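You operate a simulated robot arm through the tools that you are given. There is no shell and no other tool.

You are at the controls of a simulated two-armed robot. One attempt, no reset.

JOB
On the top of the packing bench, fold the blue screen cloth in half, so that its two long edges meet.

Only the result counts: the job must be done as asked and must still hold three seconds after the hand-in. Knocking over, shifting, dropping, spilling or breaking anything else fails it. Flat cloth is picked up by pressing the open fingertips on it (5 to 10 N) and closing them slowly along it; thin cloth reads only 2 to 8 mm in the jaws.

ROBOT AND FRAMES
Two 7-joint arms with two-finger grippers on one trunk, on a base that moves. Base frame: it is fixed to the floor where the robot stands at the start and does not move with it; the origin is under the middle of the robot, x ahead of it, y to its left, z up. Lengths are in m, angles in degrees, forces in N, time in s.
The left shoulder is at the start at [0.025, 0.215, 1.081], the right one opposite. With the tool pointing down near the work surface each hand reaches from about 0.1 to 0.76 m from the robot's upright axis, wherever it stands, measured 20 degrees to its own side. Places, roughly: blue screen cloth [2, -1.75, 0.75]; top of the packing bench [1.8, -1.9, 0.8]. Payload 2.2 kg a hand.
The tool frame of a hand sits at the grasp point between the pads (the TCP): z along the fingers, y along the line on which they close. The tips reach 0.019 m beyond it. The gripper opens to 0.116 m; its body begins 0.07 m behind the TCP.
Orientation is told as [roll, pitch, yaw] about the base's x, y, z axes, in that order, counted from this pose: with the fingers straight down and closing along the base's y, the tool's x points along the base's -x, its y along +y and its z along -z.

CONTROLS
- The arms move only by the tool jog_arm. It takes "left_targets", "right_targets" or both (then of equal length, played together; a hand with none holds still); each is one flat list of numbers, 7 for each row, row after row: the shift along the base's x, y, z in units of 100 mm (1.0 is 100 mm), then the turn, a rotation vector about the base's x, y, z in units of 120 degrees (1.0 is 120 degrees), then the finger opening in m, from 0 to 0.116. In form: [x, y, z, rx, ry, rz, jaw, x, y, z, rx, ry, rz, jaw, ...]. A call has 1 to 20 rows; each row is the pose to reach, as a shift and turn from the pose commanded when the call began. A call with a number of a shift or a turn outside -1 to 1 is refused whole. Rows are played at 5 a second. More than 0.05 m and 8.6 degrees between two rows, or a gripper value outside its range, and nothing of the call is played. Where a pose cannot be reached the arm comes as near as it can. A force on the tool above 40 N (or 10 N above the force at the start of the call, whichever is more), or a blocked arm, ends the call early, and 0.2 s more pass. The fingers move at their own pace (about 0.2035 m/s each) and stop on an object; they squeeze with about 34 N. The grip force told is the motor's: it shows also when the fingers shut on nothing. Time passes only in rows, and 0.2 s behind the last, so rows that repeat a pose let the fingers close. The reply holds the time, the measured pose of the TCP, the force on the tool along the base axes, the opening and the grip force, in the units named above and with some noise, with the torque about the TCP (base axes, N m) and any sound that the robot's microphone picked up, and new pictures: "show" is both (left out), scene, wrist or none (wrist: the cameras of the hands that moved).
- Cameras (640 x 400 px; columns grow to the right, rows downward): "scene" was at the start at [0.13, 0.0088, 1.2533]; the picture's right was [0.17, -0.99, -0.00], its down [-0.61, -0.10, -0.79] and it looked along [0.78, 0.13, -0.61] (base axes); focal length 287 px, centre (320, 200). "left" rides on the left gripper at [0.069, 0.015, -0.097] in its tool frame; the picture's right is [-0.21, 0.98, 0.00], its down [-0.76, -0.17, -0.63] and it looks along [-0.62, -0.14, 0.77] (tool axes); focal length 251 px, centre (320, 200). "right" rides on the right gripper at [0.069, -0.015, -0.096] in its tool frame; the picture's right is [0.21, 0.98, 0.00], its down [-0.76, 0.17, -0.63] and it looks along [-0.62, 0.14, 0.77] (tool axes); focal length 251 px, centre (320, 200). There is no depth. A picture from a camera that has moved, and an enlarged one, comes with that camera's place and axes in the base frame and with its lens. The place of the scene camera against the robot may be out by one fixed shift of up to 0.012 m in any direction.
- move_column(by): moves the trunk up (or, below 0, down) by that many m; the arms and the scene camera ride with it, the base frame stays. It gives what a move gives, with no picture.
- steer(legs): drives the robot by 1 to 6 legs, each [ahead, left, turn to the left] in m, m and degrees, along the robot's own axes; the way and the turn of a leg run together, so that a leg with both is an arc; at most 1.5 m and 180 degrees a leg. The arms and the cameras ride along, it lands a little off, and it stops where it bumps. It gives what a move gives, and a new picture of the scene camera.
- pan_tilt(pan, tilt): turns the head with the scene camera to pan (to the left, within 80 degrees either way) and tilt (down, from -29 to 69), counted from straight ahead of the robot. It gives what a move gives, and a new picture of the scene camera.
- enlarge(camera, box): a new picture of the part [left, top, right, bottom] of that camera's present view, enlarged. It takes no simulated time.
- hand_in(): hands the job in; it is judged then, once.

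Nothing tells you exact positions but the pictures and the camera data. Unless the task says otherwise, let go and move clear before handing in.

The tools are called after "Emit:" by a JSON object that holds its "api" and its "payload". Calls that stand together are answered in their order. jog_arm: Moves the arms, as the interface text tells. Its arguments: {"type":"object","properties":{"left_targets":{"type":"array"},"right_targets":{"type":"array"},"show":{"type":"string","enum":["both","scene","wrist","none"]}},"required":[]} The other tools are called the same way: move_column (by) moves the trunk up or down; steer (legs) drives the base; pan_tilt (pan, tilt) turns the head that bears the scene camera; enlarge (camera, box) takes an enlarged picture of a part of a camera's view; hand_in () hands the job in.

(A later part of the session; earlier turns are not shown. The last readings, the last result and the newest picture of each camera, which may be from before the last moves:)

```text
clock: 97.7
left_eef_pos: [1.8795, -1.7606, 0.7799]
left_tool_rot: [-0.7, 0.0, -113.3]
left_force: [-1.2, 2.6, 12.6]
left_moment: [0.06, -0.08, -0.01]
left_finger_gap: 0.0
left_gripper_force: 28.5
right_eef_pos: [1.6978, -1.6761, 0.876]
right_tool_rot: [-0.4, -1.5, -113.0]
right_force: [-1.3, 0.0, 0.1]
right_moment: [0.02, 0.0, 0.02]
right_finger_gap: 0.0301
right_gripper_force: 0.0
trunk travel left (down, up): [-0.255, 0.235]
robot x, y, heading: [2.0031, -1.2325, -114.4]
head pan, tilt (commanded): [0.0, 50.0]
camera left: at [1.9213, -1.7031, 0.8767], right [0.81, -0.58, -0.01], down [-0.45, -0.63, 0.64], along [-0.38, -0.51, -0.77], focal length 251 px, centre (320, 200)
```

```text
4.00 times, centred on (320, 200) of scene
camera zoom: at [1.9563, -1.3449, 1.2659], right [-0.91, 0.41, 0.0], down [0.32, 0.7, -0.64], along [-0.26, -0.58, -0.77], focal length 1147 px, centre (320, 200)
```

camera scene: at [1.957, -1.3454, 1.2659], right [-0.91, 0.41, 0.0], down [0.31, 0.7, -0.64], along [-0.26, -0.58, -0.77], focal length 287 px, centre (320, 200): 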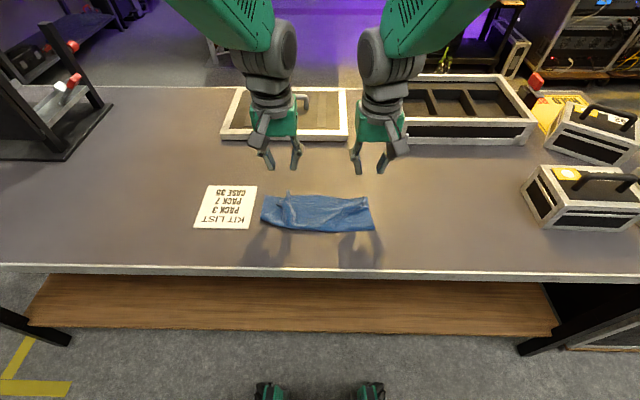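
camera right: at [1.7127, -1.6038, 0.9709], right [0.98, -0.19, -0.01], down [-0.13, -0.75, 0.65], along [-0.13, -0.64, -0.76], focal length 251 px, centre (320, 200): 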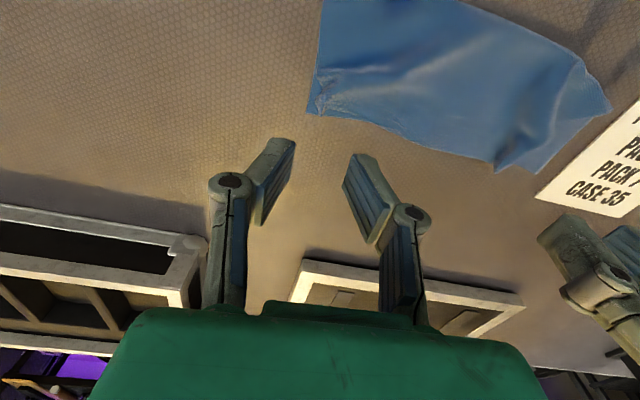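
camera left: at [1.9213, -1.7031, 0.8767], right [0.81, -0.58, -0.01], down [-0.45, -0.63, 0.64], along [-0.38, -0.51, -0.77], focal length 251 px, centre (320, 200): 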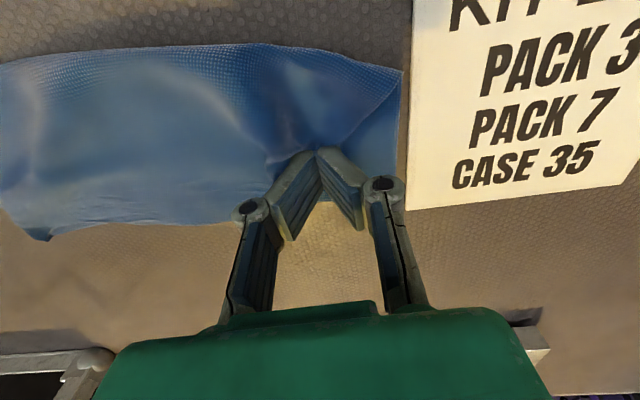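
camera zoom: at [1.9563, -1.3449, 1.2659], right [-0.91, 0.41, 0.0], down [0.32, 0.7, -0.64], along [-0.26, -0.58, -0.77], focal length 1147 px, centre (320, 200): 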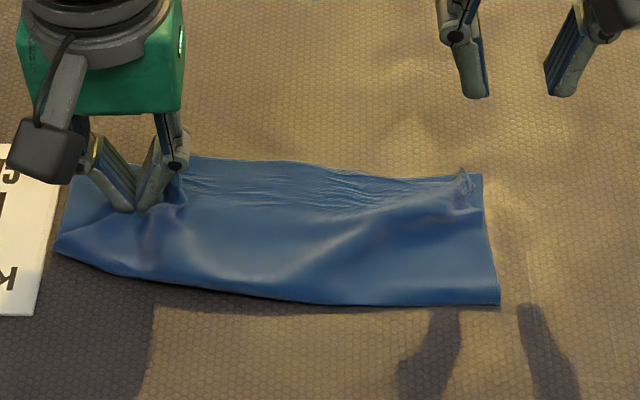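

The whole cloth slid with the finger rather than just the top layer. I'll lift off and instead use the right hand to pin the cloth while the left drags the corner.

Emit:
{"api": "jog_arm", "payload": {"left_targets": [0, 0, 0.15, 0, 0, 0, 0, 0, 0, 0.4, 0, 0, 0, 0, 0, 0, 0.8, 0, 0, 0, 0], "right_targets": [0, 0, 0, 0, 0, 0, 0.02, 0, 0, 0, 0, 0, 0, 0.01, 0, 0, 0, 0, 0, 0, 0], "show": "both"}}

Emit:
{"api": "enlarge", "payload": {"camera": "left", "box": [100, 0, 420, 200]}}

Emit:
{"api": "enlarge", "payload": {"camera": "scene", "box": [240, 150, 400, 250]}}

Emit:
{"api": "enlarge", "payload": {"camera": "right", "box": [240, 0, 640, 230]}}

```text
clock: 98.5
left_eef_pos: [1.8809, -1.7588, 0.8594]
left_tool_rot: [-0.7, -0.1, -113.3]
left_force: [-0.4, 0.7, 0.5]
left_moment: [-0.02, 0.03, -0.01]
left_finger_gap: 0.0
left_gripper_force: 28.3
right_eef_pos: [1.6979, -1.6767, 0.8764]
right_tool_rot: [-0.5, -1.5, -113.2]
right_force: [1.3, -0.4, 0.0]
right_moment: [-0.03, 0.02, 0.0]
right_finger_gap: 0.0
right_gripper_force: 28.6
trunk travel left (down, up): [-0.255, 0.235]
robot x, y, heading: [2.007, -1.2313, -114.4]
head pan, tilt (commanded): [0.0, 50.0]
camera scene: at [1.9568, -1.3463, 1.2657], right [-0.91, 0.41, 0.0], down [0.31, 0.7, -0.64], along [-0.26, -0.58, -0.77], focal length 287 px, centre (320, 200)
camera right: at [1.7125, -1.6044, 0.9703], right [0.98, -0.19, -0.01], down [-0.13, -0.75, 0.65], along [-0.13, -0.64, -0.76], focal length 251 px, centre (320, 200)
camera left: at [1.9217, -1.7022, 0.9554], right [0.81, -0.58, -0.01], down [-0.45, -0.63, 0.64], along [-0.38, -0.51, -0.77], focal length 251 px, centre (320, 200)
```

scene: 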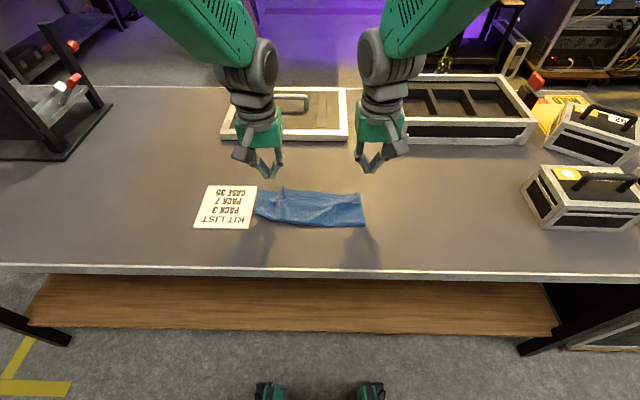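
right: 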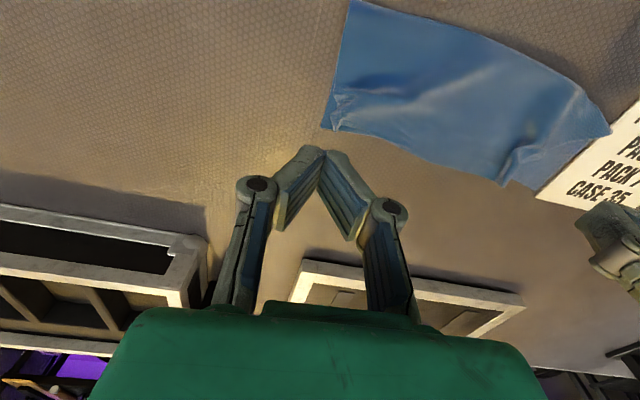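
left: 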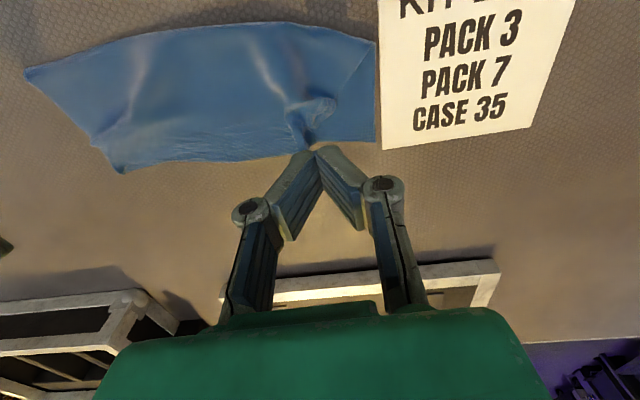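

```text
2.00 times, centred on (260, 100) of left
camera zoom: at [1.9217, -1.7022, 0.9554], right [0.81, -0.58, -0.01], down [-0.45, -0.63, 0.64], along [-0.38, -0.51, -0.77], focal length 503 px, centre (440, 400)
```

zoom: 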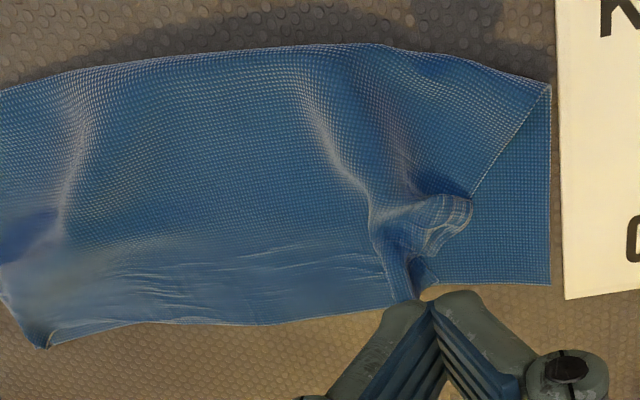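

```text
4.00 times, centred on (320, 200) of scene
camera zoom: at [1.9568, -1.3463, 1.2657], right [-0.91, 0.41, 0.0], down [0.31, 0.7, -0.64], along [-0.26, -0.58, -0.77], focal length 1147 px, centre (320, 200)
```

zoom: 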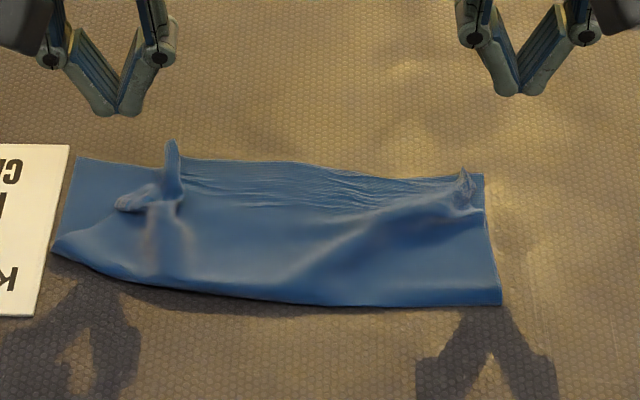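

```text
1.60 times, centred on (440, 115) of right
camera zoom: at [1.7125, -1.6044, 0.9703], right [0.98, -0.19, -0.01], down [-0.13, -0.75, 0.65], along [-0.13, -0.64, -0.76], focal length 402 px, centre (128, 336)
```

zoom: 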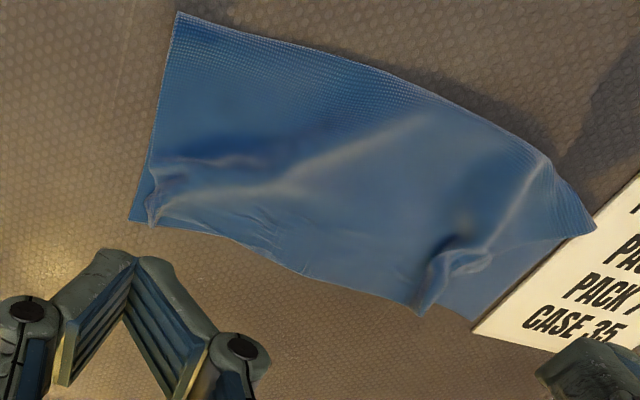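

The curled lip of the top-left corner now stands up right beneath the left hand. I'll pinch just that lip and carry it to its partner corner, which is about 4.4 cm forward and 2.7 cm left.

Emit:
{"api": "jog_arm", "payload": {"left_targets": [0.035, 0, -0.2, 0, 0, 0, 0.032, 0.035, 0, -0.5, 0, 0, 0, 0.032, 0.035, 0, -0.7, 0, 0, 0, 0.032, 0.035, 0, -0.74, 0, 0, 0, 0.032], "show": "wrist"}}

Emit:
{"api": "enlarge", "payload": {"camera": "left", "box": [200, 60, 440, 220]}}

```text
clock: 99.5
left_eef_pos: [1.8839, -1.7623, 0.7838]
left_tool_rot: [-0.6, 0.0, -113.3]
left_force: [-0.6, -0.5, 1.1]
left_moment: [-0.02, -0.01, 0.01]
left_finger_gap: 0.0321
left_gripper_force: 0.1
right_eef_pos: [1.6969, -1.6761, 0.8754]
right_tool_rot: [-0.5, -1.5, -113.1]
right_force: [0.4, 0.1, 0.4]
right_moment: [0.0, 0.01, 0.02]
right_finger_gap: 0.0
right_gripper_force: 28.2
trunk travel left (down, up): [-0.255, 0.235]
robot x, y, heading: [2.0039, -1.2328, -114.4]
head pan, tilt (commanded): [0.0, 50.0]
camera left: at [1.9252, -1.7045, 0.8809], right [0.81, -0.58, -0.01], down [-0.44, -0.63, 0.64], along [-0.38, -0.51, -0.77], focal length 251 px, centre (320, 200)
```

left: 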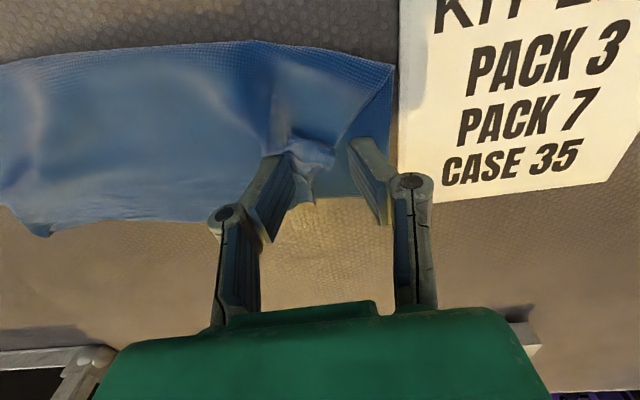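

```text
2.50 times, centred on (320, 140) of left
camera zoom: at [1.9252, -1.7045, 0.8809], right [0.81, -0.58, -0.01], down [-0.44, -0.63, 0.64], along [-0.38, -0.51, -0.77], focal length 629 px, centre (320, 350)
```

zoom: 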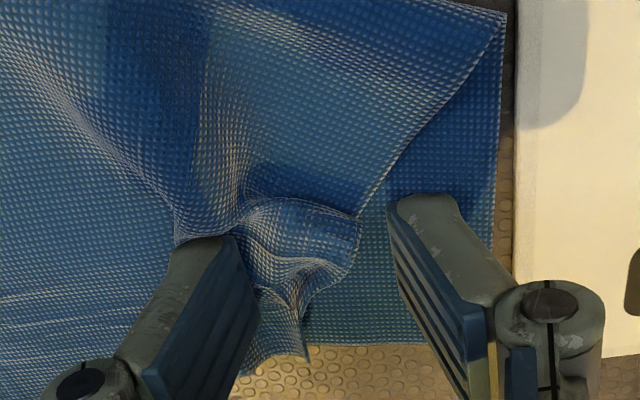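

The corner flap sits between the fingers. Closing slowly on it now.

Emit:
{"api": "jog_arm", "payload": {"left_targets": [0, 0, 0, 0, 0, 0, 0.026, 0, 0, 0, 0, 0, 0, 0.02, 0, 0, 0, 0, 0, 0, 0.014, 0, 0, 0, 0, 0, 0, 0.008, 0, 0, 0, 0, 0, 0, 0.002, 0, 0, 0, 0, 0, 0, 0], "show": "wrist"}}

Emit:
{"api": "enlarge", "payload": {"camera": "left", "box": [200, 60, 440, 220]}}

```text
clock: 100.9
left_eef_pos: [1.8837, -1.7618, 0.7858]
left_tool_rot: [-0.7, -0.1, -113.2]
left_force: [-0.7, 0.3, 0.7]
left_moment: [-0.04, -0.02, 0.01]
left_finger_gap: 0.0026
left_gripper_force: 31.9
right_eef_pos: [1.6975, -1.6776, 0.8745]
right_tool_rot: [-0.6, -1.5, -113.1]
right_force: [-0.6, -0.2, -0.2]
right_moment: [-0.04, 0.01, -0.01]
right_finger_gap: 0.0
right_gripper_force: 28.7
trunk travel left (down, up): [-0.255, 0.235]
robot x, y, heading: [2.0035, -1.2312, -114.4]
head pan, tilt (commanded): [0.0, 50.0]
camera left: at [1.9252, -1.7045, 0.8809], right [0.81, -0.58, -0.01], down [-0.44, -0.63, 0.64], along [-0.38, -0.51, -0.77], focal length 251 px, centre (320, 200)
```

left: 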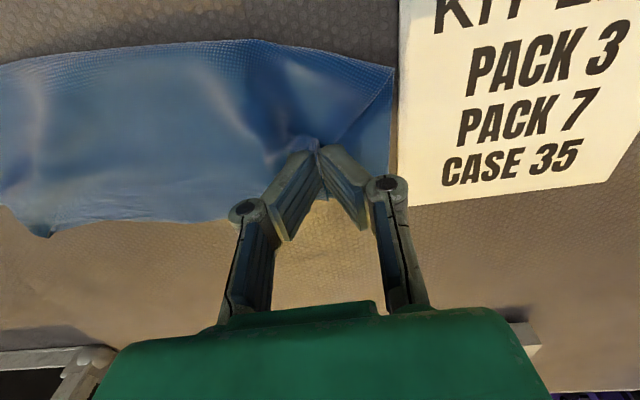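

```text
2.50 times, centred on (320, 140) of left
camera zoom: at [1.9252, -1.7045, 0.8809], right [0.81, -0.58, -0.01], down [-0.44, -0.63, 0.64], along [-0.38, -0.51, -0.77], focal length 629 px, centre (320, 350)
```

zoom: 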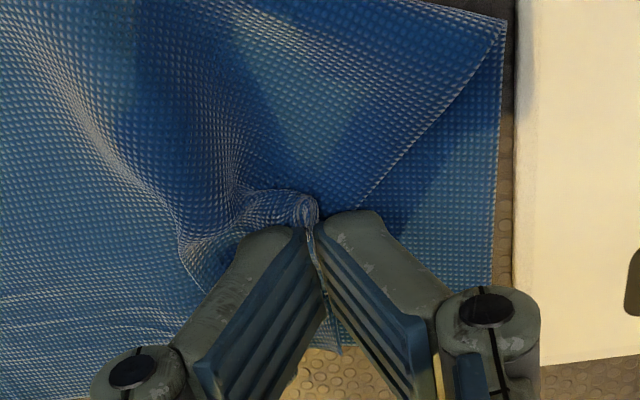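

The pinch holds the corner together with the neighbouring ridge, so pulling would move both. I'll open, shift 6 mm left and toward me, and pinch only the corner tip with a smaller opening.

Emit:
{"api": "jog_arm", "payload": {"left_targets": [0, 0, 0, 0, 0, 0, 0.012, 0, 0, 0, 0, 0, 0, 0.024, 0, 0, 0.1, 0, 0, 0, 0.03, 0, 0, 0.25, 0, 0, 0, 0.03, 0.079, 0.031, 0.3, 0, 0, 0, 0.026, 0.079, 0.031, 0.3, 0, 0, 0, 0.026], "show": "wrist"}}

Emit:
{"api": "enlarge", "payload": {"camera": "left", "box": [200, 40, 440, 200]}}

```text
clock: 102.3
left_eef_pos: [1.8907, -1.7585, 0.8157]
left_tool_rot: [-0.7, 0.0, -113.4]
left_force: [0.5, -0.2, -0.2]
left_moment: [-0.01, -0.01, 0.03]
left_finger_gap: 0.0261
left_gripper_force: 0.1
right_eef_pos: [1.6978, -1.6768, 0.8762]
right_tool_rot: [-0.5, -1.4, -113.1]
right_force: [-0.2, -0.4, -0.8]
right_moment: [-0.02, 0.03, 0.02]
right_finger_gap: 0.0
right_gripper_force: 28.6
trunk travel left (down, up): [-0.255, 0.235]
robot x, y, heading: [2.0059, -1.2286, -114.3]
head pan, tilt (commanded): [0.0, 50.0]
camera left: at [1.9326, -1.7013, 0.9117], right [0.81, -0.58, -0.01], down [-0.45, -0.63, 0.64], along [-0.38, -0.51, -0.77], focal length 251 px, centre (320, 200)
```

left: 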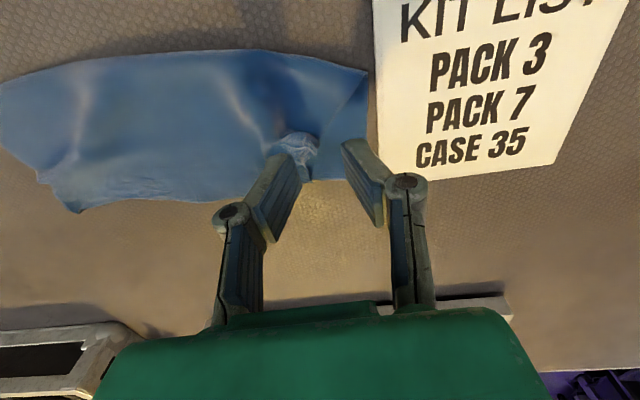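

```text
2.50 times, centred on (320, 120) of left
camera zoom: at [1.9326, -1.7013, 0.9117], right [0.81, -0.58, -0.01], down [-0.45, -0.63, 0.64], along [-0.38, -0.51, -0.77], focal length 629 px, centre (320, 400)
```

zoom: 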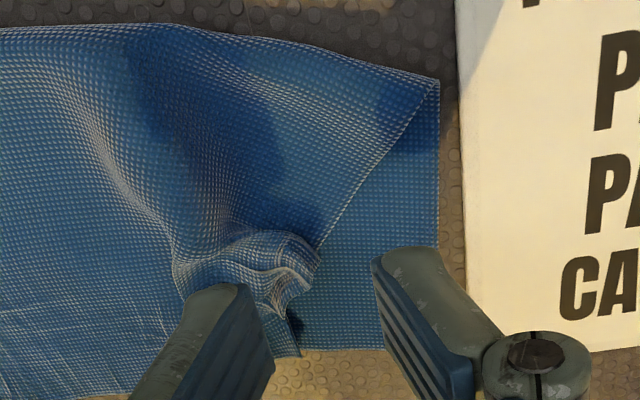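

The corner is crumpled into a small roll running left-right. I'll raise the left hand and turn it 90° so the fingers close fore-aft, letting me grip that roll at its tip and pull it out sideways.

Emit:
{"api": "jog_arm", "payload": {"left_targets": [0, 0, 0.2, 0, 0, 0.06, 0.03, 0, 0, 0.4, 0, 0, 0.125, 0.03, 0, 0, 0.5, 0, 0, 0.19, 0.03, 0, 0, 0.5, 0, 0, 0.255, 0.03, 0, 0, 0.5, 0, 0, 0.32, 0.03, 0, 0, 0.5, 0, 0, 0.385, 0.03, 0, 0, 0.5, 0, 0, 0.45, 0.03, 0, 0, 0.5, 0, 0, 0.515, 0.03, 0, 0, 0.5, 0, 0, 0.58, 0.03, 0, 0, 0.5, 0, 0, 0.645, 0.03, 0, 0, 0.5, 0, 0, 0.7, 0.03, 0, 0, 0.5, 0, 0, 0.75, 0.03], "show": "both"}}

```text
clock: 104.9
left_eef_pos: [1.9008, -1.7689, 0.8694]
left_tool_rot: [-0.3, 1.6, -21.0]
left_force: [0.3, -0.9, 0.0]
left_moment: [0.01, -0.06, 0.0]
left_finger_gap: 0.0303
left_gripper_force: 0.0
right_eef_pos: [1.698, -1.6754, 0.8745]
right_tool_rot: [-0.5, -1.4, -113.2]
right_force: [0.1, 0.6, -0.2]
right_moment: [-0.03, -0.01, -0.01]
right_finger_gap: 0.0002
right_gripper_force: 28.2
trunk travel left (down, up): [-0.255, 0.235]
robot x, y, heading: [2.0056, -1.231, -113.9]
head pan, tilt (commanded): [0.0, 50.0]
camera scene: at [1.9565, -1.3471, 1.2656], right [-0.91, 0.41, 0.0], down [0.32, 0.7, -0.64], along [-0.26, -0.58, -0.77], focal length 287 px, centre (320, 200)
camera left: at [1.843, -1.7297, 0.9664], right [0.55, 0.84, -0.01], down [0.67, -0.43, 0.61], along [0.51, -0.34, -0.79], focal length 251 px, centre (320, 200)
```

scene: 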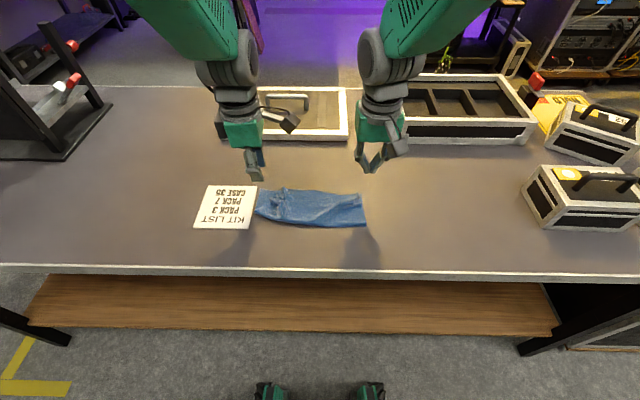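
left: 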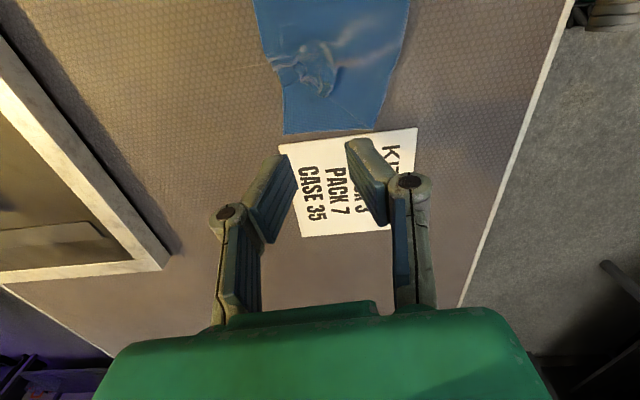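

The turn worked, and this view looks along the cloth from its left end. I'll zoom in on the crumpled corner.

Emit:
{"api": "enlarge", "payload": {"camera": "left", "box": [230, 0, 430, 150]}}

Emit:
{"api": "enlarge", "payload": {"camera": "scene", "box": [240, 170, 320, 240]}}

```text
2.67 times, centred on (330, 75) of left
camera zoom: at [1.843, -1.7297, 0.9664], right [0.55, 0.84, -0.01], down [0.67, -0.43, 0.61], along [0.51, -0.34, -0.79], focal length 670 px, centre (293, 533)
```

zoom: 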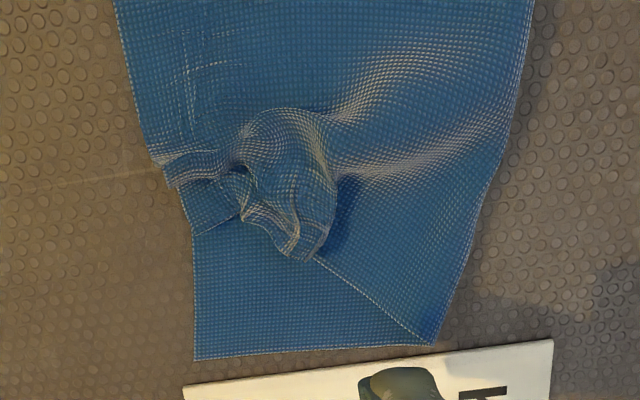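

```text
5.71 times, centred on (280, 205) of scene
camera zoom: at [1.9565, -1.3471, 1.2656], right [-0.91, 0.41, 0.0], down [0.32, 0.7, -0.64], along [-0.26, -0.58, -0.77], focal length 1638 px, centre (549, 171)
```

zoom: 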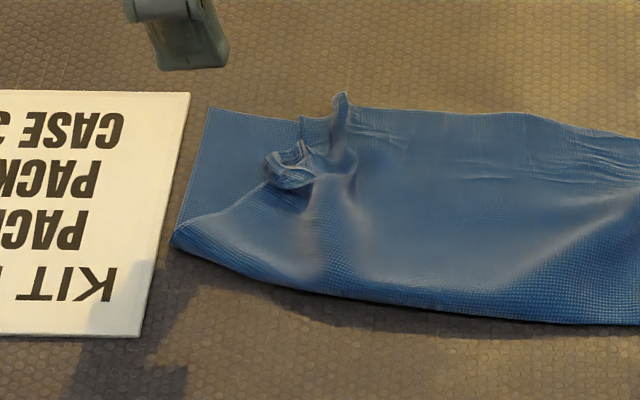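

The zoom shows the top corner standing as a little tube right above the bottom layer. I'll straddle it fore-aft, close on it, and then carry it to the bottom corner.

Emit:
{"api": "jog_arm", "payload": {"left_targets": [-0.09, 0.062, -0.2, 0, 0, 0, 0.035, -0.181, 0.124, -0.4, 0, 0, 0, 0.035, -0.181, 0.124, -0.65, 0, 0, 0, 0.035, -0.181, 0.124, -0.8, 0, 0, 0, 0.035, -0.181, 0.124, -0.86, 0, 0, 0, 0.035, -0.181, 0.124, -0.86, 0, 0, 0, 0.035], "show": "wrist"}}

Emit:
{"api": "enlarge", "payload": {"camera": "left", "box": [210, 60, 430, 220]}}

```text
clock: 106.3
left_eef_pos: [1.8758, -1.7489, 0.7813]
left_tool_rot: [-0.7, 0.2, -22.7]
left_force: [0.4, 0.4, 10.4]
left_moment: [-0.03, -0.02, -0.01]
left_finger_gap: 0.0349
left_gripper_force: 0.0
right_eef_pos: [1.6971, -1.6761, 0.8749]
right_tool_rot: [-0.3, -1.5, -113.0]
right_force: [0.4, 0.4, -0.7]
right_moment: [0.0, 0.0, -0.01]
right_finger_gap: 0.0
right_gripper_force: 28.2
trunk travel left (down, up): [-0.255, 0.235]
robot x, y, heading: [2.0064, -1.2315, -114.1]
head pan, tilt (commanded): [0.0, 50.0]
camera left: at [1.8189, -1.707, 0.8778], right [0.57, 0.82, -0.01], down [0.64, -0.44, 0.63], along [0.51, -0.37, -0.78], focal length 251 px, centre (320, 200)
```

left: 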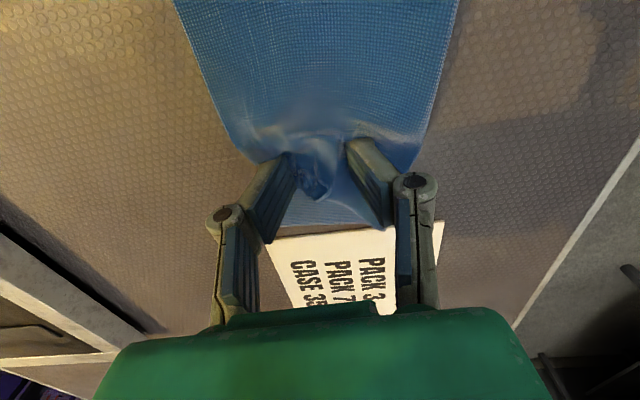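

```text
2.50 times, centred on (320, 140) of left
camera zoom: at [1.8189, -1.707, 0.8778], right [0.57, 0.82, -0.01], down [0.64, -0.44, 0.63], along [0.51, -0.37, -0.78], focal length 629 px, centre (320, 350)
```

zoom: 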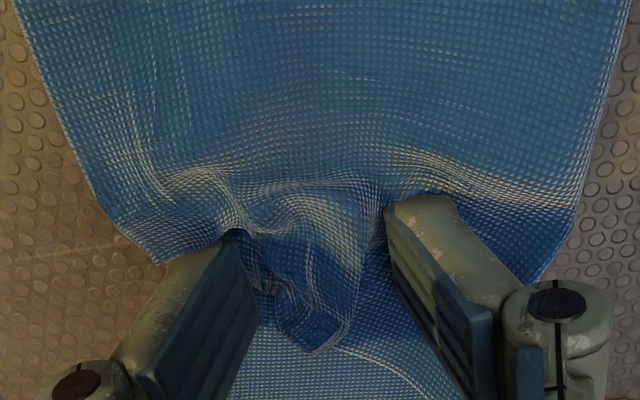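

I'm about 1.5 cm too far inward and pressing slightly. I'll lift a few millimetres and shift left so the pads straddle the corner tip.

Emit:
{"api": "jog_arm", "payload": {"left_targets": [0, 0, 0.1, 0, 0, 0, 0.035, 0.065, -0.05, 0.1, 0, 0, 0, 0.035, 0.13, -0.102, 0.1, 0, 0, 0, 0.035, 0.13, -0.102, 0.02, 0, 0, 0, 0.035, 0.13, -0.102, 0.02, 0, 0, 0, 0.035], "show": "wrist"}}

Emit:
{"api": "enlarge", "payload": {"camera": "left", "box": [210, 60, 430, 220]}}

```text
clock: 107.5
left_eef_pos: [1.8857, -1.7573, 0.7825]
left_tool_rot: [-0.7, 0.0, -23.2]
left_force: [0.5, -1.2, 0.3]
left_moment: [-0.03, 0.0, 0.03]
left_finger_gap: 0.0347
left_gripper_force: 0.0
right_eef_pos: [1.6964, -1.6764, 0.8755]
right_tool_rot: [-0.4, -1.5, -113.1]
right_force: [-0.2, 0.1, -0.2]
right_moment: [0.04, 0.02, 0.01]
right_finger_gap: 0.0
right_gripper_force: 28.6
trunk travel left (down, up): [-0.255, 0.235]
robot x, y, heading: [2.0091, -1.2331, -114.1]
head pan, tilt (commanded): [0.0, 50.0]
camera left: at [1.8294, -1.7144, 0.8789], right [0.58, 0.81, -0.01], down [0.63, -0.44, 0.63], along [0.51, -0.38, -0.77], focal length 251 px, centre (320, 200)
```

left: 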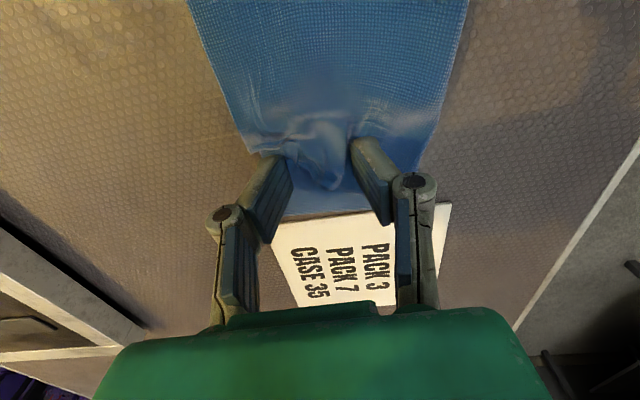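

```text
2.50 times, centred on (320, 140) of left
camera zoom: at [1.8294, -1.7144, 0.8789], right [0.58, 0.81, -0.01], down [0.63, -0.44, 0.63], along [0.51, -0.38, -0.77], focal length 629 px, centre (320, 350)
```

zoom: 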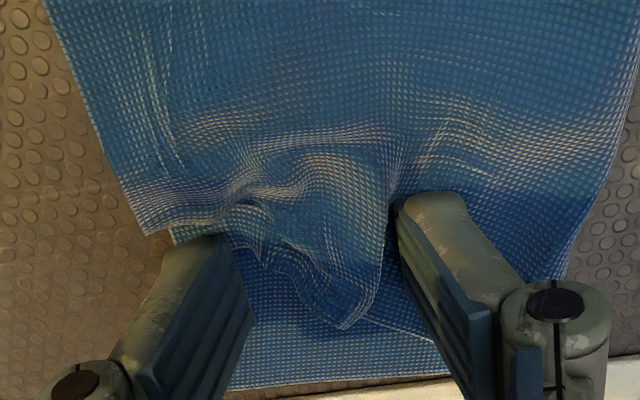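

Emit:
{"api": "jog_arm", "payload": {"left_targets": [0.04, -0.018, 0.02, 0, 0, 0, 0.035, 0.08, -0.036, 0.02, 0, 0, 0, 0.035, 0.08, -0.036, 0.02, 0, 0, 0, 0.028, 0.08, -0.036, 0.02, 0, 0, 0, 0.021, 0.08, -0.036, 0.02, 0, 0, 0, 0.014, 0.08, -0.036, 0.02, 0, 0, 0, 0.007, 0.08, -0.036, 0.02, 0, 0, 0, 0, 0.08, -0.036, 0.02, 0, 0, 0, 0], "show": "wrist"}}

Emit:
{"api": "enlarge", "payload": {"camera": "left", "box": [210, 60, 430, 220]}}

```text
clock: 109.3
left_eef_pos: [1.8939, -1.7603, 0.7822]
left_tool_rot: [-0.6, -0.2, -23.3]
left_force: [0.1, 0.2, 0.0]
left_moment: [-0.05, -0.04, 0.01]
left_finger_gap: 0.0034
left_gripper_force: 33.2
right_eef_pos: [1.6972, -1.6761, 0.8755]
right_tool_rot: [-0.5, -1.4, -113.1]
right_force: [-0.1, 0.1, 0.1]
right_moment: [0.03, -0.01, 0.01]
right_finger_gap: 0.0
right_gripper_force: 28.4
trunk travel left (down, up): [-0.255, 0.235]
robot x, y, heading: [2.0078, -1.2344, -114.1]
head pan, tilt (commanded): [0.0, 50.0]
camera left: at [1.8369, -1.7173, 0.8793], right [0.58, 0.81, -0.01], down [0.63, -0.45, 0.64], along [0.51, -0.38, -0.77], focal length 251 px, centre (320, 200)
```

left: 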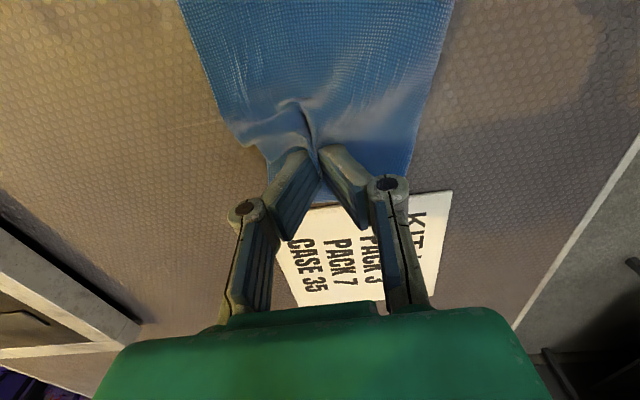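

```text
2.50 times, centred on (320, 140) of left
camera zoom: at [1.8369, -1.7173, 0.8793], right [0.58, 0.81, -0.01], down [0.63, -0.45, 0.64], along [0.51, -0.38, -0.77], focal length 629 px, centre (320, 350)
```

zoom: 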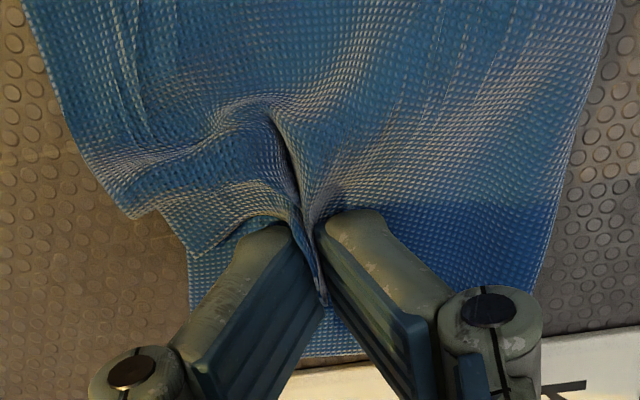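

The corner is gripped. I'll lift it 1 cm, carry it about 3 cm forward and 2 cm left toward the bottom corner, and set it down.

Emit:
{"api": "jog_arm", "payload": {"left_targets": [0, 0, 0.06, 0, 0, 0, 0, 0.005, -0.06, 0.11, 0, 0, 0, 0, 0.015, -0.12, 0.12, 0, 0, 0, 0, 0.025, -0.18, 0.12, 0, 0, 0, 0, 0.033, -0.24, 0.12, 0, 0, 0, 0, 0.038, -0.3, 0.1, 0, 0, 0, 0, 0.042, -0.347, 0.06, 0, 0, 0, 0], "show": "both"}}

Emit:
{"api": "enlarge", "payload": {"camera": "left", "box": [190, 40, 450, 220]}}

Emit:
{"api": "enlarge", "payload": {"camera": "scene", "box": [230, 160, 390, 240]}}

```text
clock: 110.9
left_eef_pos: [1.8985, -1.7954, 0.7903]
left_tool_rot: [-0.6, -0.1, -23.3]
left_force: [0.4, 0.4, -0.4]
left_moment: [-0.01, 0.01, 0.0]
left_finger_gap: 0.0036
left_gripper_force: 33.0
right_eef_pos: [1.697, -1.6763, 0.8759]
right_tool_rot: [-0.5, -1.4, -113.1]
right_force: [-0.5, -0.5, -0.3]
right_moment: [0.02, 0.04, -0.02]
right_finger_gap: 0.0
right_gripper_force: 28.5
trunk travel left (down, up): [-0.255, 0.235]
robot x, y, heading: [2.0056, -1.2295, -114.3]
head pan, tilt (commanded): [0.0, 50.0]
camera scene: at [1.9563, -1.3474, 1.2656], right [-0.91, 0.41, 0.0], down [0.32, 0.7, -0.64], along [-0.26, -0.58, -0.77], focal length 287 px, centre (320, 200)
camera left: at [1.8409, -1.752, 0.8861], right [0.58, 0.81, -0.01], down [0.63, -0.45, 0.64], along [0.51, -0.38, -0.77], focal length 251 px, centre (320, 200)
```

scene: 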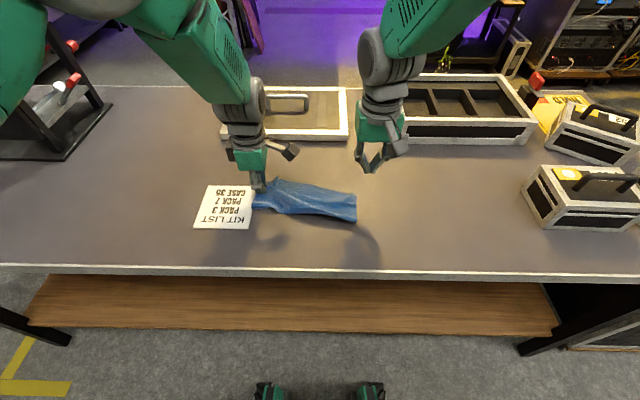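
left: 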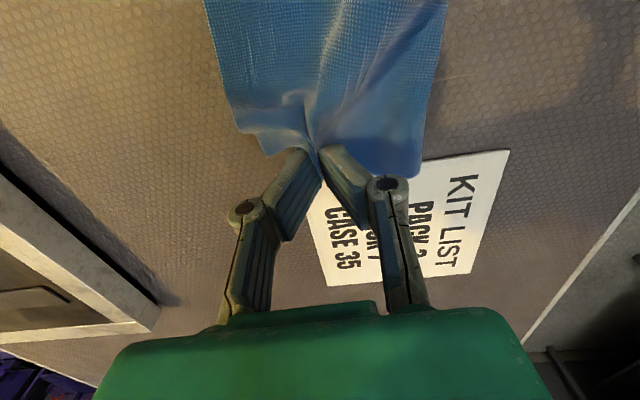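

```text
2.22 times, centred on (320, 130) of left
camera zoom: at [1.8409, -1.752, 0.8861], right [0.58, 0.81, -0.01], down [0.63, -0.45, 0.64], along [0.51, -0.38, -0.77], focal length 559 px, centre (320, 356)
```

zoom: 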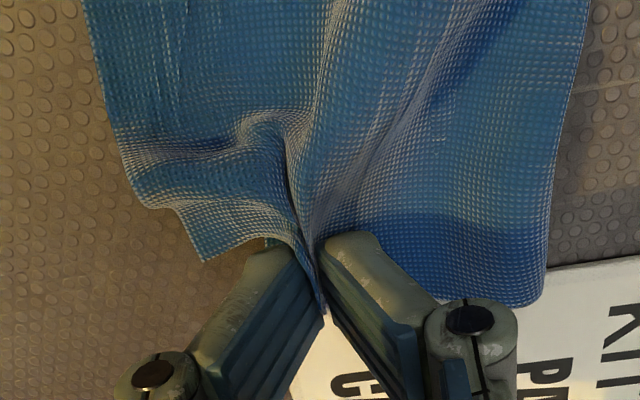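

```text
4.00 times, centred on (310, 200) of scene
camera zoom: at [1.9563, -1.3474, 1.2656], right [-0.91, 0.41, 0.0], down [0.32, 0.7, -0.64], along [-0.26, -0.58, -0.77], focal length 1147 px, centre (360, 200)
```

zoom: 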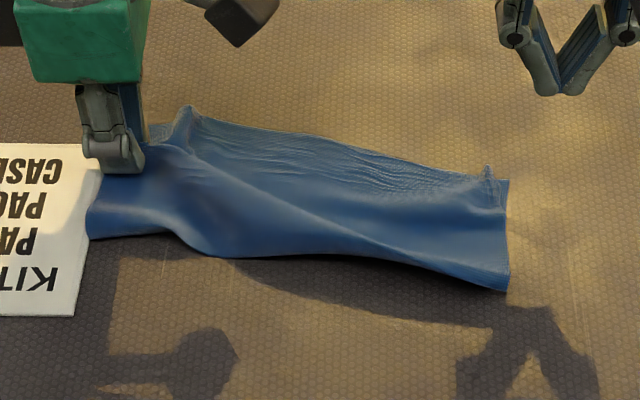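

Pulling low just drags both layers together. I'll lift the gripped corner well up so the top layer separates from the bottom, then see where the bottom corner is.

Emit:
{"api": "jog_arm", "payload": {"left_targets": [0, 0.03, 0.15, 0, 0, 0, 0, 0, 0.06, 0.3, 0, 0, 0, 0, 0, 0.09, 0.45, 0, 0, 0, 0, 0, 0.12, 0.6, 0, 0, 0, 0, 0, 0.12, 0.6, 0, 0, 0, 0], "show": "both"}}

Emit:
{"api": "enlarge", "payload": {"camera": "left", "box": [150, 0, 510, 230]}}

Emit:
{"api": "enlarge", "payload": {"camera": "scene", "box": [230, 160, 390, 240]}}

Emit:
{"api": "enlarge", "payload": {"camera": "right", "box": [240, 0, 640, 230]}}

```text
clock: 112.1
left_eef_pos: [1.9067, -1.7868, 0.8424]
left_tool_rot: [0.6, 0.6, -21.9]
left_force: [0.7, 0.3, -0.4]
left_moment: [0.03, -0.03, -0.01]
left_finger_gap: 0.0036
left_gripper_force: 32.0
right_eef_pos: [1.6978, -1.6777, 0.8753]
right_tool_rot: [-0.4, -1.3, -113.1]
right_force: [-0.7, 0.3, 0.4]
right_moment: [-0.01, -0.03, -0.01]
right_finger_gap: 0.0
right_gripper_force: 28.4
trunk travel left (down, up): [-0.255, 0.235]
robot x, y, heading: [2.0055, -1.2325, -114.0]
head pan, tilt (commanded): [0.0, 50.0]
camera scene: at [1.9563, -1.3474, 1.2656], right [-0.91, 0.41, 0.0], down [0.32, 0.7, -0.64], along [-0.26, -0.58, -0.77], focal length 287 px, centre (320, 200)
camera left: at [1.8485, -1.7477, 0.9406], right [0.56, 0.83, 0.0], down [0.64, -0.44, 0.62], along [0.52, -0.35, -0.78], focal length 251 px, centre (320, 200)
```

scene: 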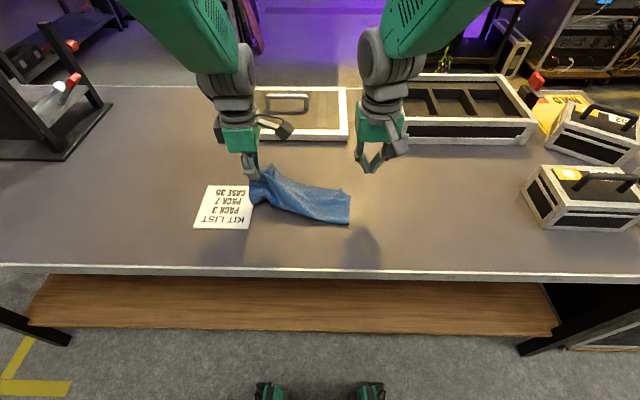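
left: 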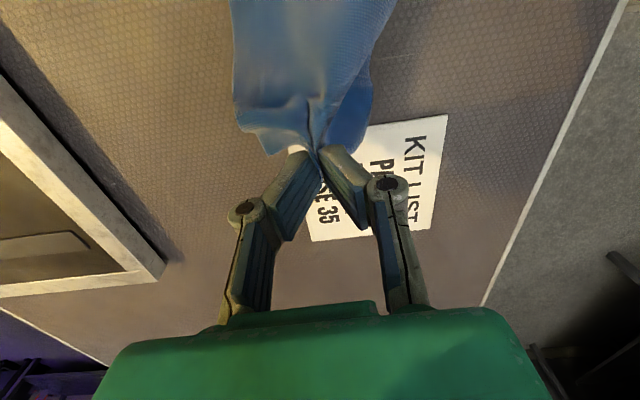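

```text
1.74 times, centred on (330, 115) of left
camera zoom: at [1.8485, -1.7477, 0.9406], right [0.56, 0.83, 0.0], down [0.64, -0.44, 0.62], along [0.52, -0.35, -0.78], focal length 437 px, centre (303, 348)
```

zoom: 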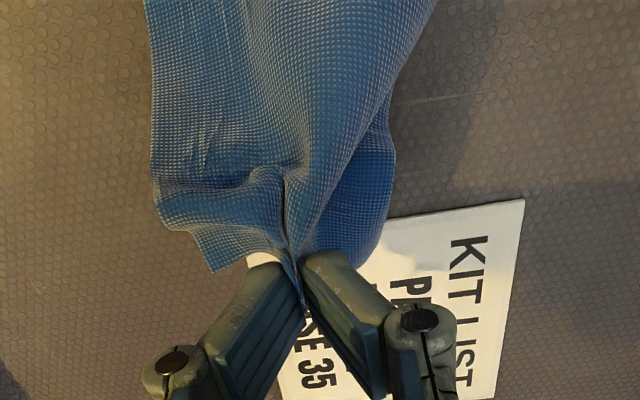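

```text
4.00 times, centred on (310, 200) of scene
camera zoom: at [1.9563, -1.3474, 1.2656], right [-0.91, 0.41, 0.0], down [0.32, 0.7, -0.64], along [-0.26, -0.58, -0.77], focal length 1147 px, centre (360, 200)
```

zoom: 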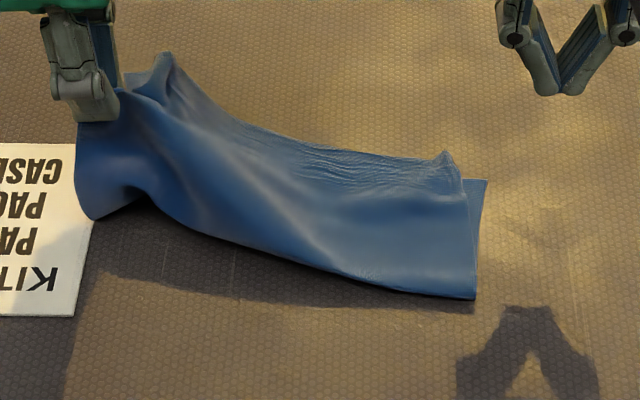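

```text
1.60 times, centred on (440, 115) of right
camera zoom: at [1.7122, -1.6052, 0.9698], right [0.98, -0.19, -0.01], down [-0.13, -0.75, 0.65], along [-0.13, -0.64, -0.76], focal length 402 px, centre (128, 336)
```

zoom: 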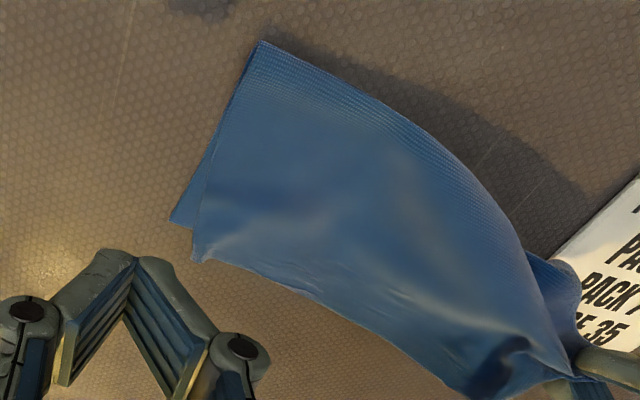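

The grip had caught both layers, so the whole left end lifted. I have a cleaner plan: put this down, unfold the cloth flat once more, and then grip the *other* long edge, which is ungathered, by its two clean corners. The gathered edge can then hang free and straighten. First I'll set the left end down and release.

Emit:
{"api": "jog_arm", "payload": {"left_targets": [-0.02, 0.03, -0.2, 0, 0, 0, 0, -0.04, 0.06, -0.4, 0, 0, 0, 0, -0.06, 0.08, -0.54, 0, 0, 0, 0, -0.06, 0.08, -0.54, 0, 0, 0, 0.008, -0.06, 0.08, -0.54, 0, 0, 0, 0.016, -0.06, 0.08, -0.53, 0, 0, 0, 0.026, -0.06, 0.08, -0.4, 0, 0, 0, 0.034, -0.06, 0.08, -0.1, 0, 0, 0, 0.034, -0.06, 0.08, 0.3, 0, 0, 0, 0.034], "show": "both"}}

Emit:
{"api": "enlarge", "payload": {"camera": "scene", "box": [230, 150, 390, 250]}}

Emit:
{"api": "enlarge", "payload": {"camera": "left", "box": [200, 0, 440, 180]}}

```text
clock: 114.3
left_eef_pos: [1.9107, -1.7704, 0.8533]
left_tool_rot: [2.6, 0.8, -21.0]
left_force: [-0.4, 0.2, -0.4]
left_moment: [0.0, 0.01, 0.02]
left_finger_gap: 0.0339
left_gripper_force: 0.0
right_eef_pos: [1.6994, -1.6745, 0.8786]
right_tool_rot: [-0.4, -1.7, -113.1]
right_force: [-0.5, -0.3, 0.3]
right_moment: [0.01, 0.01, -0.01]
right_finger_gap: 0.0
right_gripper_force: 28.1
trunk travel left (down, up): [-0.255, 0.235]
robot x, y, heading: [2.0054, -1.2288, -113.8]
head pan, tilt (commanded): [0.0, 50.0]
stopped in row 9 (left hand): the arm was blocked; the commanded pose is now the measured one
camera scene: at [1.9566, -1.347, 1.2656], right [-0.91, 0.41, 0.0], down [0.31, 0.7, -0.64], along [-0.26, -0.58, -0.77], focal length 287 px, centre (320, 200)
camera left: at [1.8516, -1.7367, 0.9526], right [0.55, 0.83, 0.04], down [0.65, -0.46, 0.61], along [0.53, -0.31, -0.79], focal length 251 px, centre (320, 200)
```

scene: 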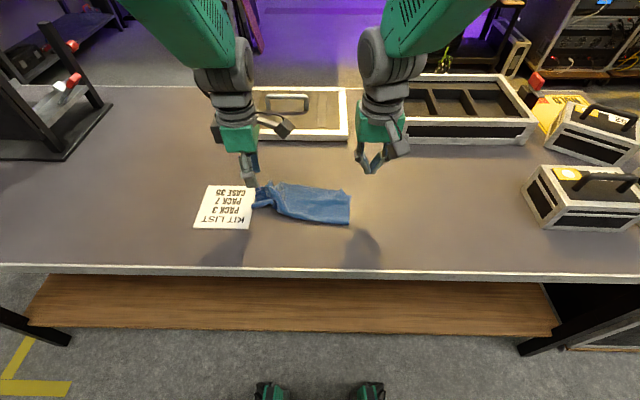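
left: 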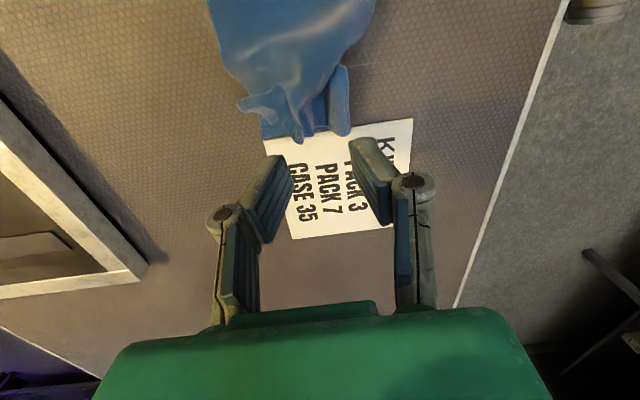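

```text
4.00 times, centred on (310, 200) of scene
camera zoom: at [1.9566, -1.347, 1.2656], right [-0.91, 0.41, 0.0], down [0.31, 0.7, -0.64], along [-0.26, -0.58, -0.77], focal length 1147 px, centre (360, 200)
```

zoom: 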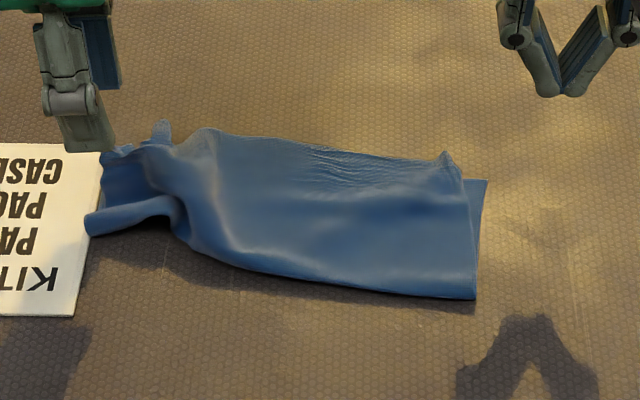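

```text
2.22 times, centred on (320, 90) of left
camera zoom: at [1.8516, -1.7367, 0.9526], right [0.55, 0.83, 0.04], down [0.65, -0.46, 0.61], along [0.53, -0.31, -0.79], focal length 559 px, centre (320, 444)
```

zoom: 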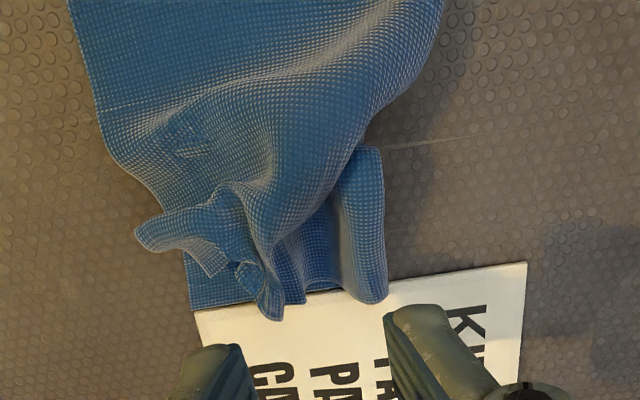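

The left end is crumpled, as expected; I'll straighten it by hanging it. First I turn the left hand back to its normal orientation.

Emit:
{"api": "jog_arm", "payload": {"left_targets": [0, 0, 0.15, 0, 0, -0.065, 0.034, 0, 0, 0.3, 0, 0, -0.13, 0.034, 0, 0, 0.4, 0, 0, -0.195, 0.034, 0, 0, 0.4, 0, 0, -0.26, 0.034, 0, 0, 0.4, 0, 0, -0.325, 0.034, 0, 0, 0.4, 0, 0, -0.39, 0.034, 0, 0, 0.4, 0, 0, -0.455, 0.034, 0, 0, 0.4, 0, 0, -0.52, 0.034, 0, 0, 0.4, 0, 0, -0.585, 0.034, 0, 0, 0.4, 0, 0, -0.65, 0.034, 0, 0, 0.4, 0, 0, -0.715, 0.034, 0, 0, 0.4, 0, 0, -0.775, 0.034], "show": "both"}}

Emit:
{"api": "enlarge", "payload": {"camera": "left", "box": [100, 0, 420, 200]}}

Emit:
{"api": "enlarge", "payload": {"camera": "scene", "box": [230, 150, 390, 250]}}

```text
clock: 116.9
left_eef_pos: [1.9087, -1.7707, 0.8972]
left_tool_rot: [2.1, 0.8, -114.5]
left_force: [0.2, 0.4, -0.5]
left_moment: [-0.01, -0.02, -0.01]
left_finger_gap: 0.0339
left_gripper_force: 0.0
right_eef_pos: [1.6992, -1.6732, 0.8766]
right_tool_rot: [-0.5, -1.6, -113.1]
right_force: [-1.2, 0.2, 1.0]
right_moment: [0.03, 0.0, -0.02]
right_finger_gap: 0.0
right_gripper_force: 28.4
trunk travel left (down, up): [-0.255, 0.235]
robot x, y, heading: [2.007, -1.23, -114.3]
head pan, tilt (commanded): [0.0, 50.0]
camera scene: at [1.9568, -1.3472, 1.2656], right [-0.91, 0.41, 0.0], down [0.31, 0.7, -0.64], along [-0.26, -0.58, -0.77], focal length 287 px, centre (320, 200)
camera left: at [1.9466, -1.7129, 0.9945], right [0.8, -0.6, 0.03], down [-0.49, -0.62, 0.62], along [-0.35, -0.51, -0.79], focal length 251 px, centre (320, 200)
```

scene: 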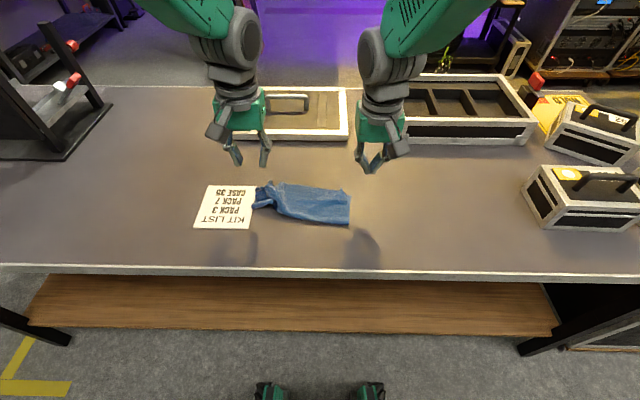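
left: 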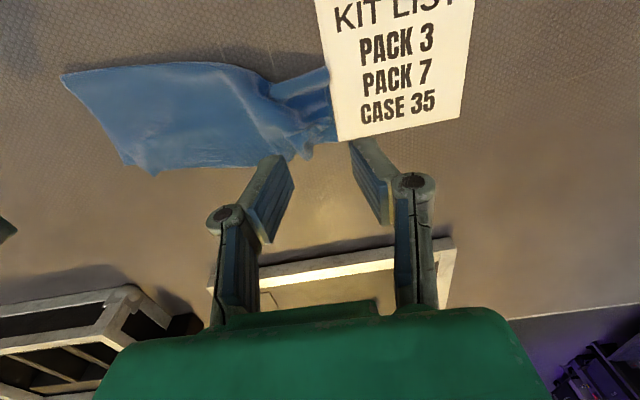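

```text
2.00 times, centred on (260, 100) of left
camera zoom: at [1.9466, -1.7129, 0.9945], right [0.8, -0.6, 0.03], down [-0.49, -0.62, 0.62], along [-0.35, -0.51, -0.79], focal length 503 px, centre (440, 400)
```

zoom: 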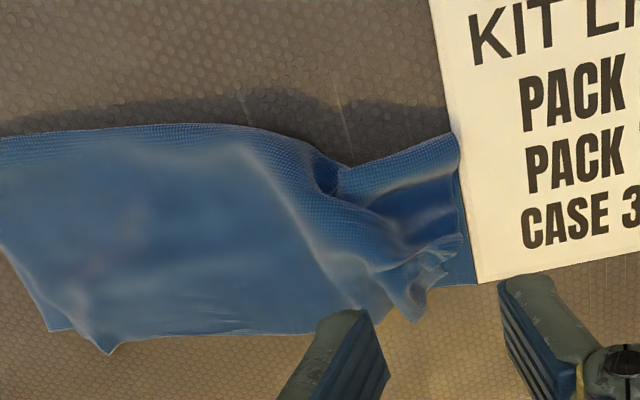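

```text
4.00 times, centred on (310, 200) of scene
camera zoom: at [1.9568, -1.3472, 1.2656], right [-0.91, 0.41, 0.0], down [0.31, 0.7, -0.64], along [-0.26, -0.58, -0.77], focal length 1147 px, centre (360, 200)
```

zoom: 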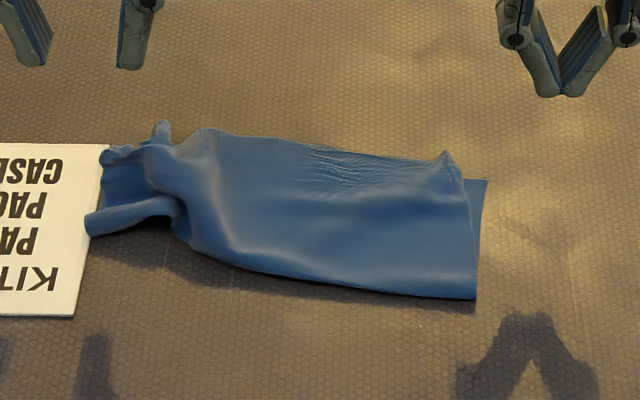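

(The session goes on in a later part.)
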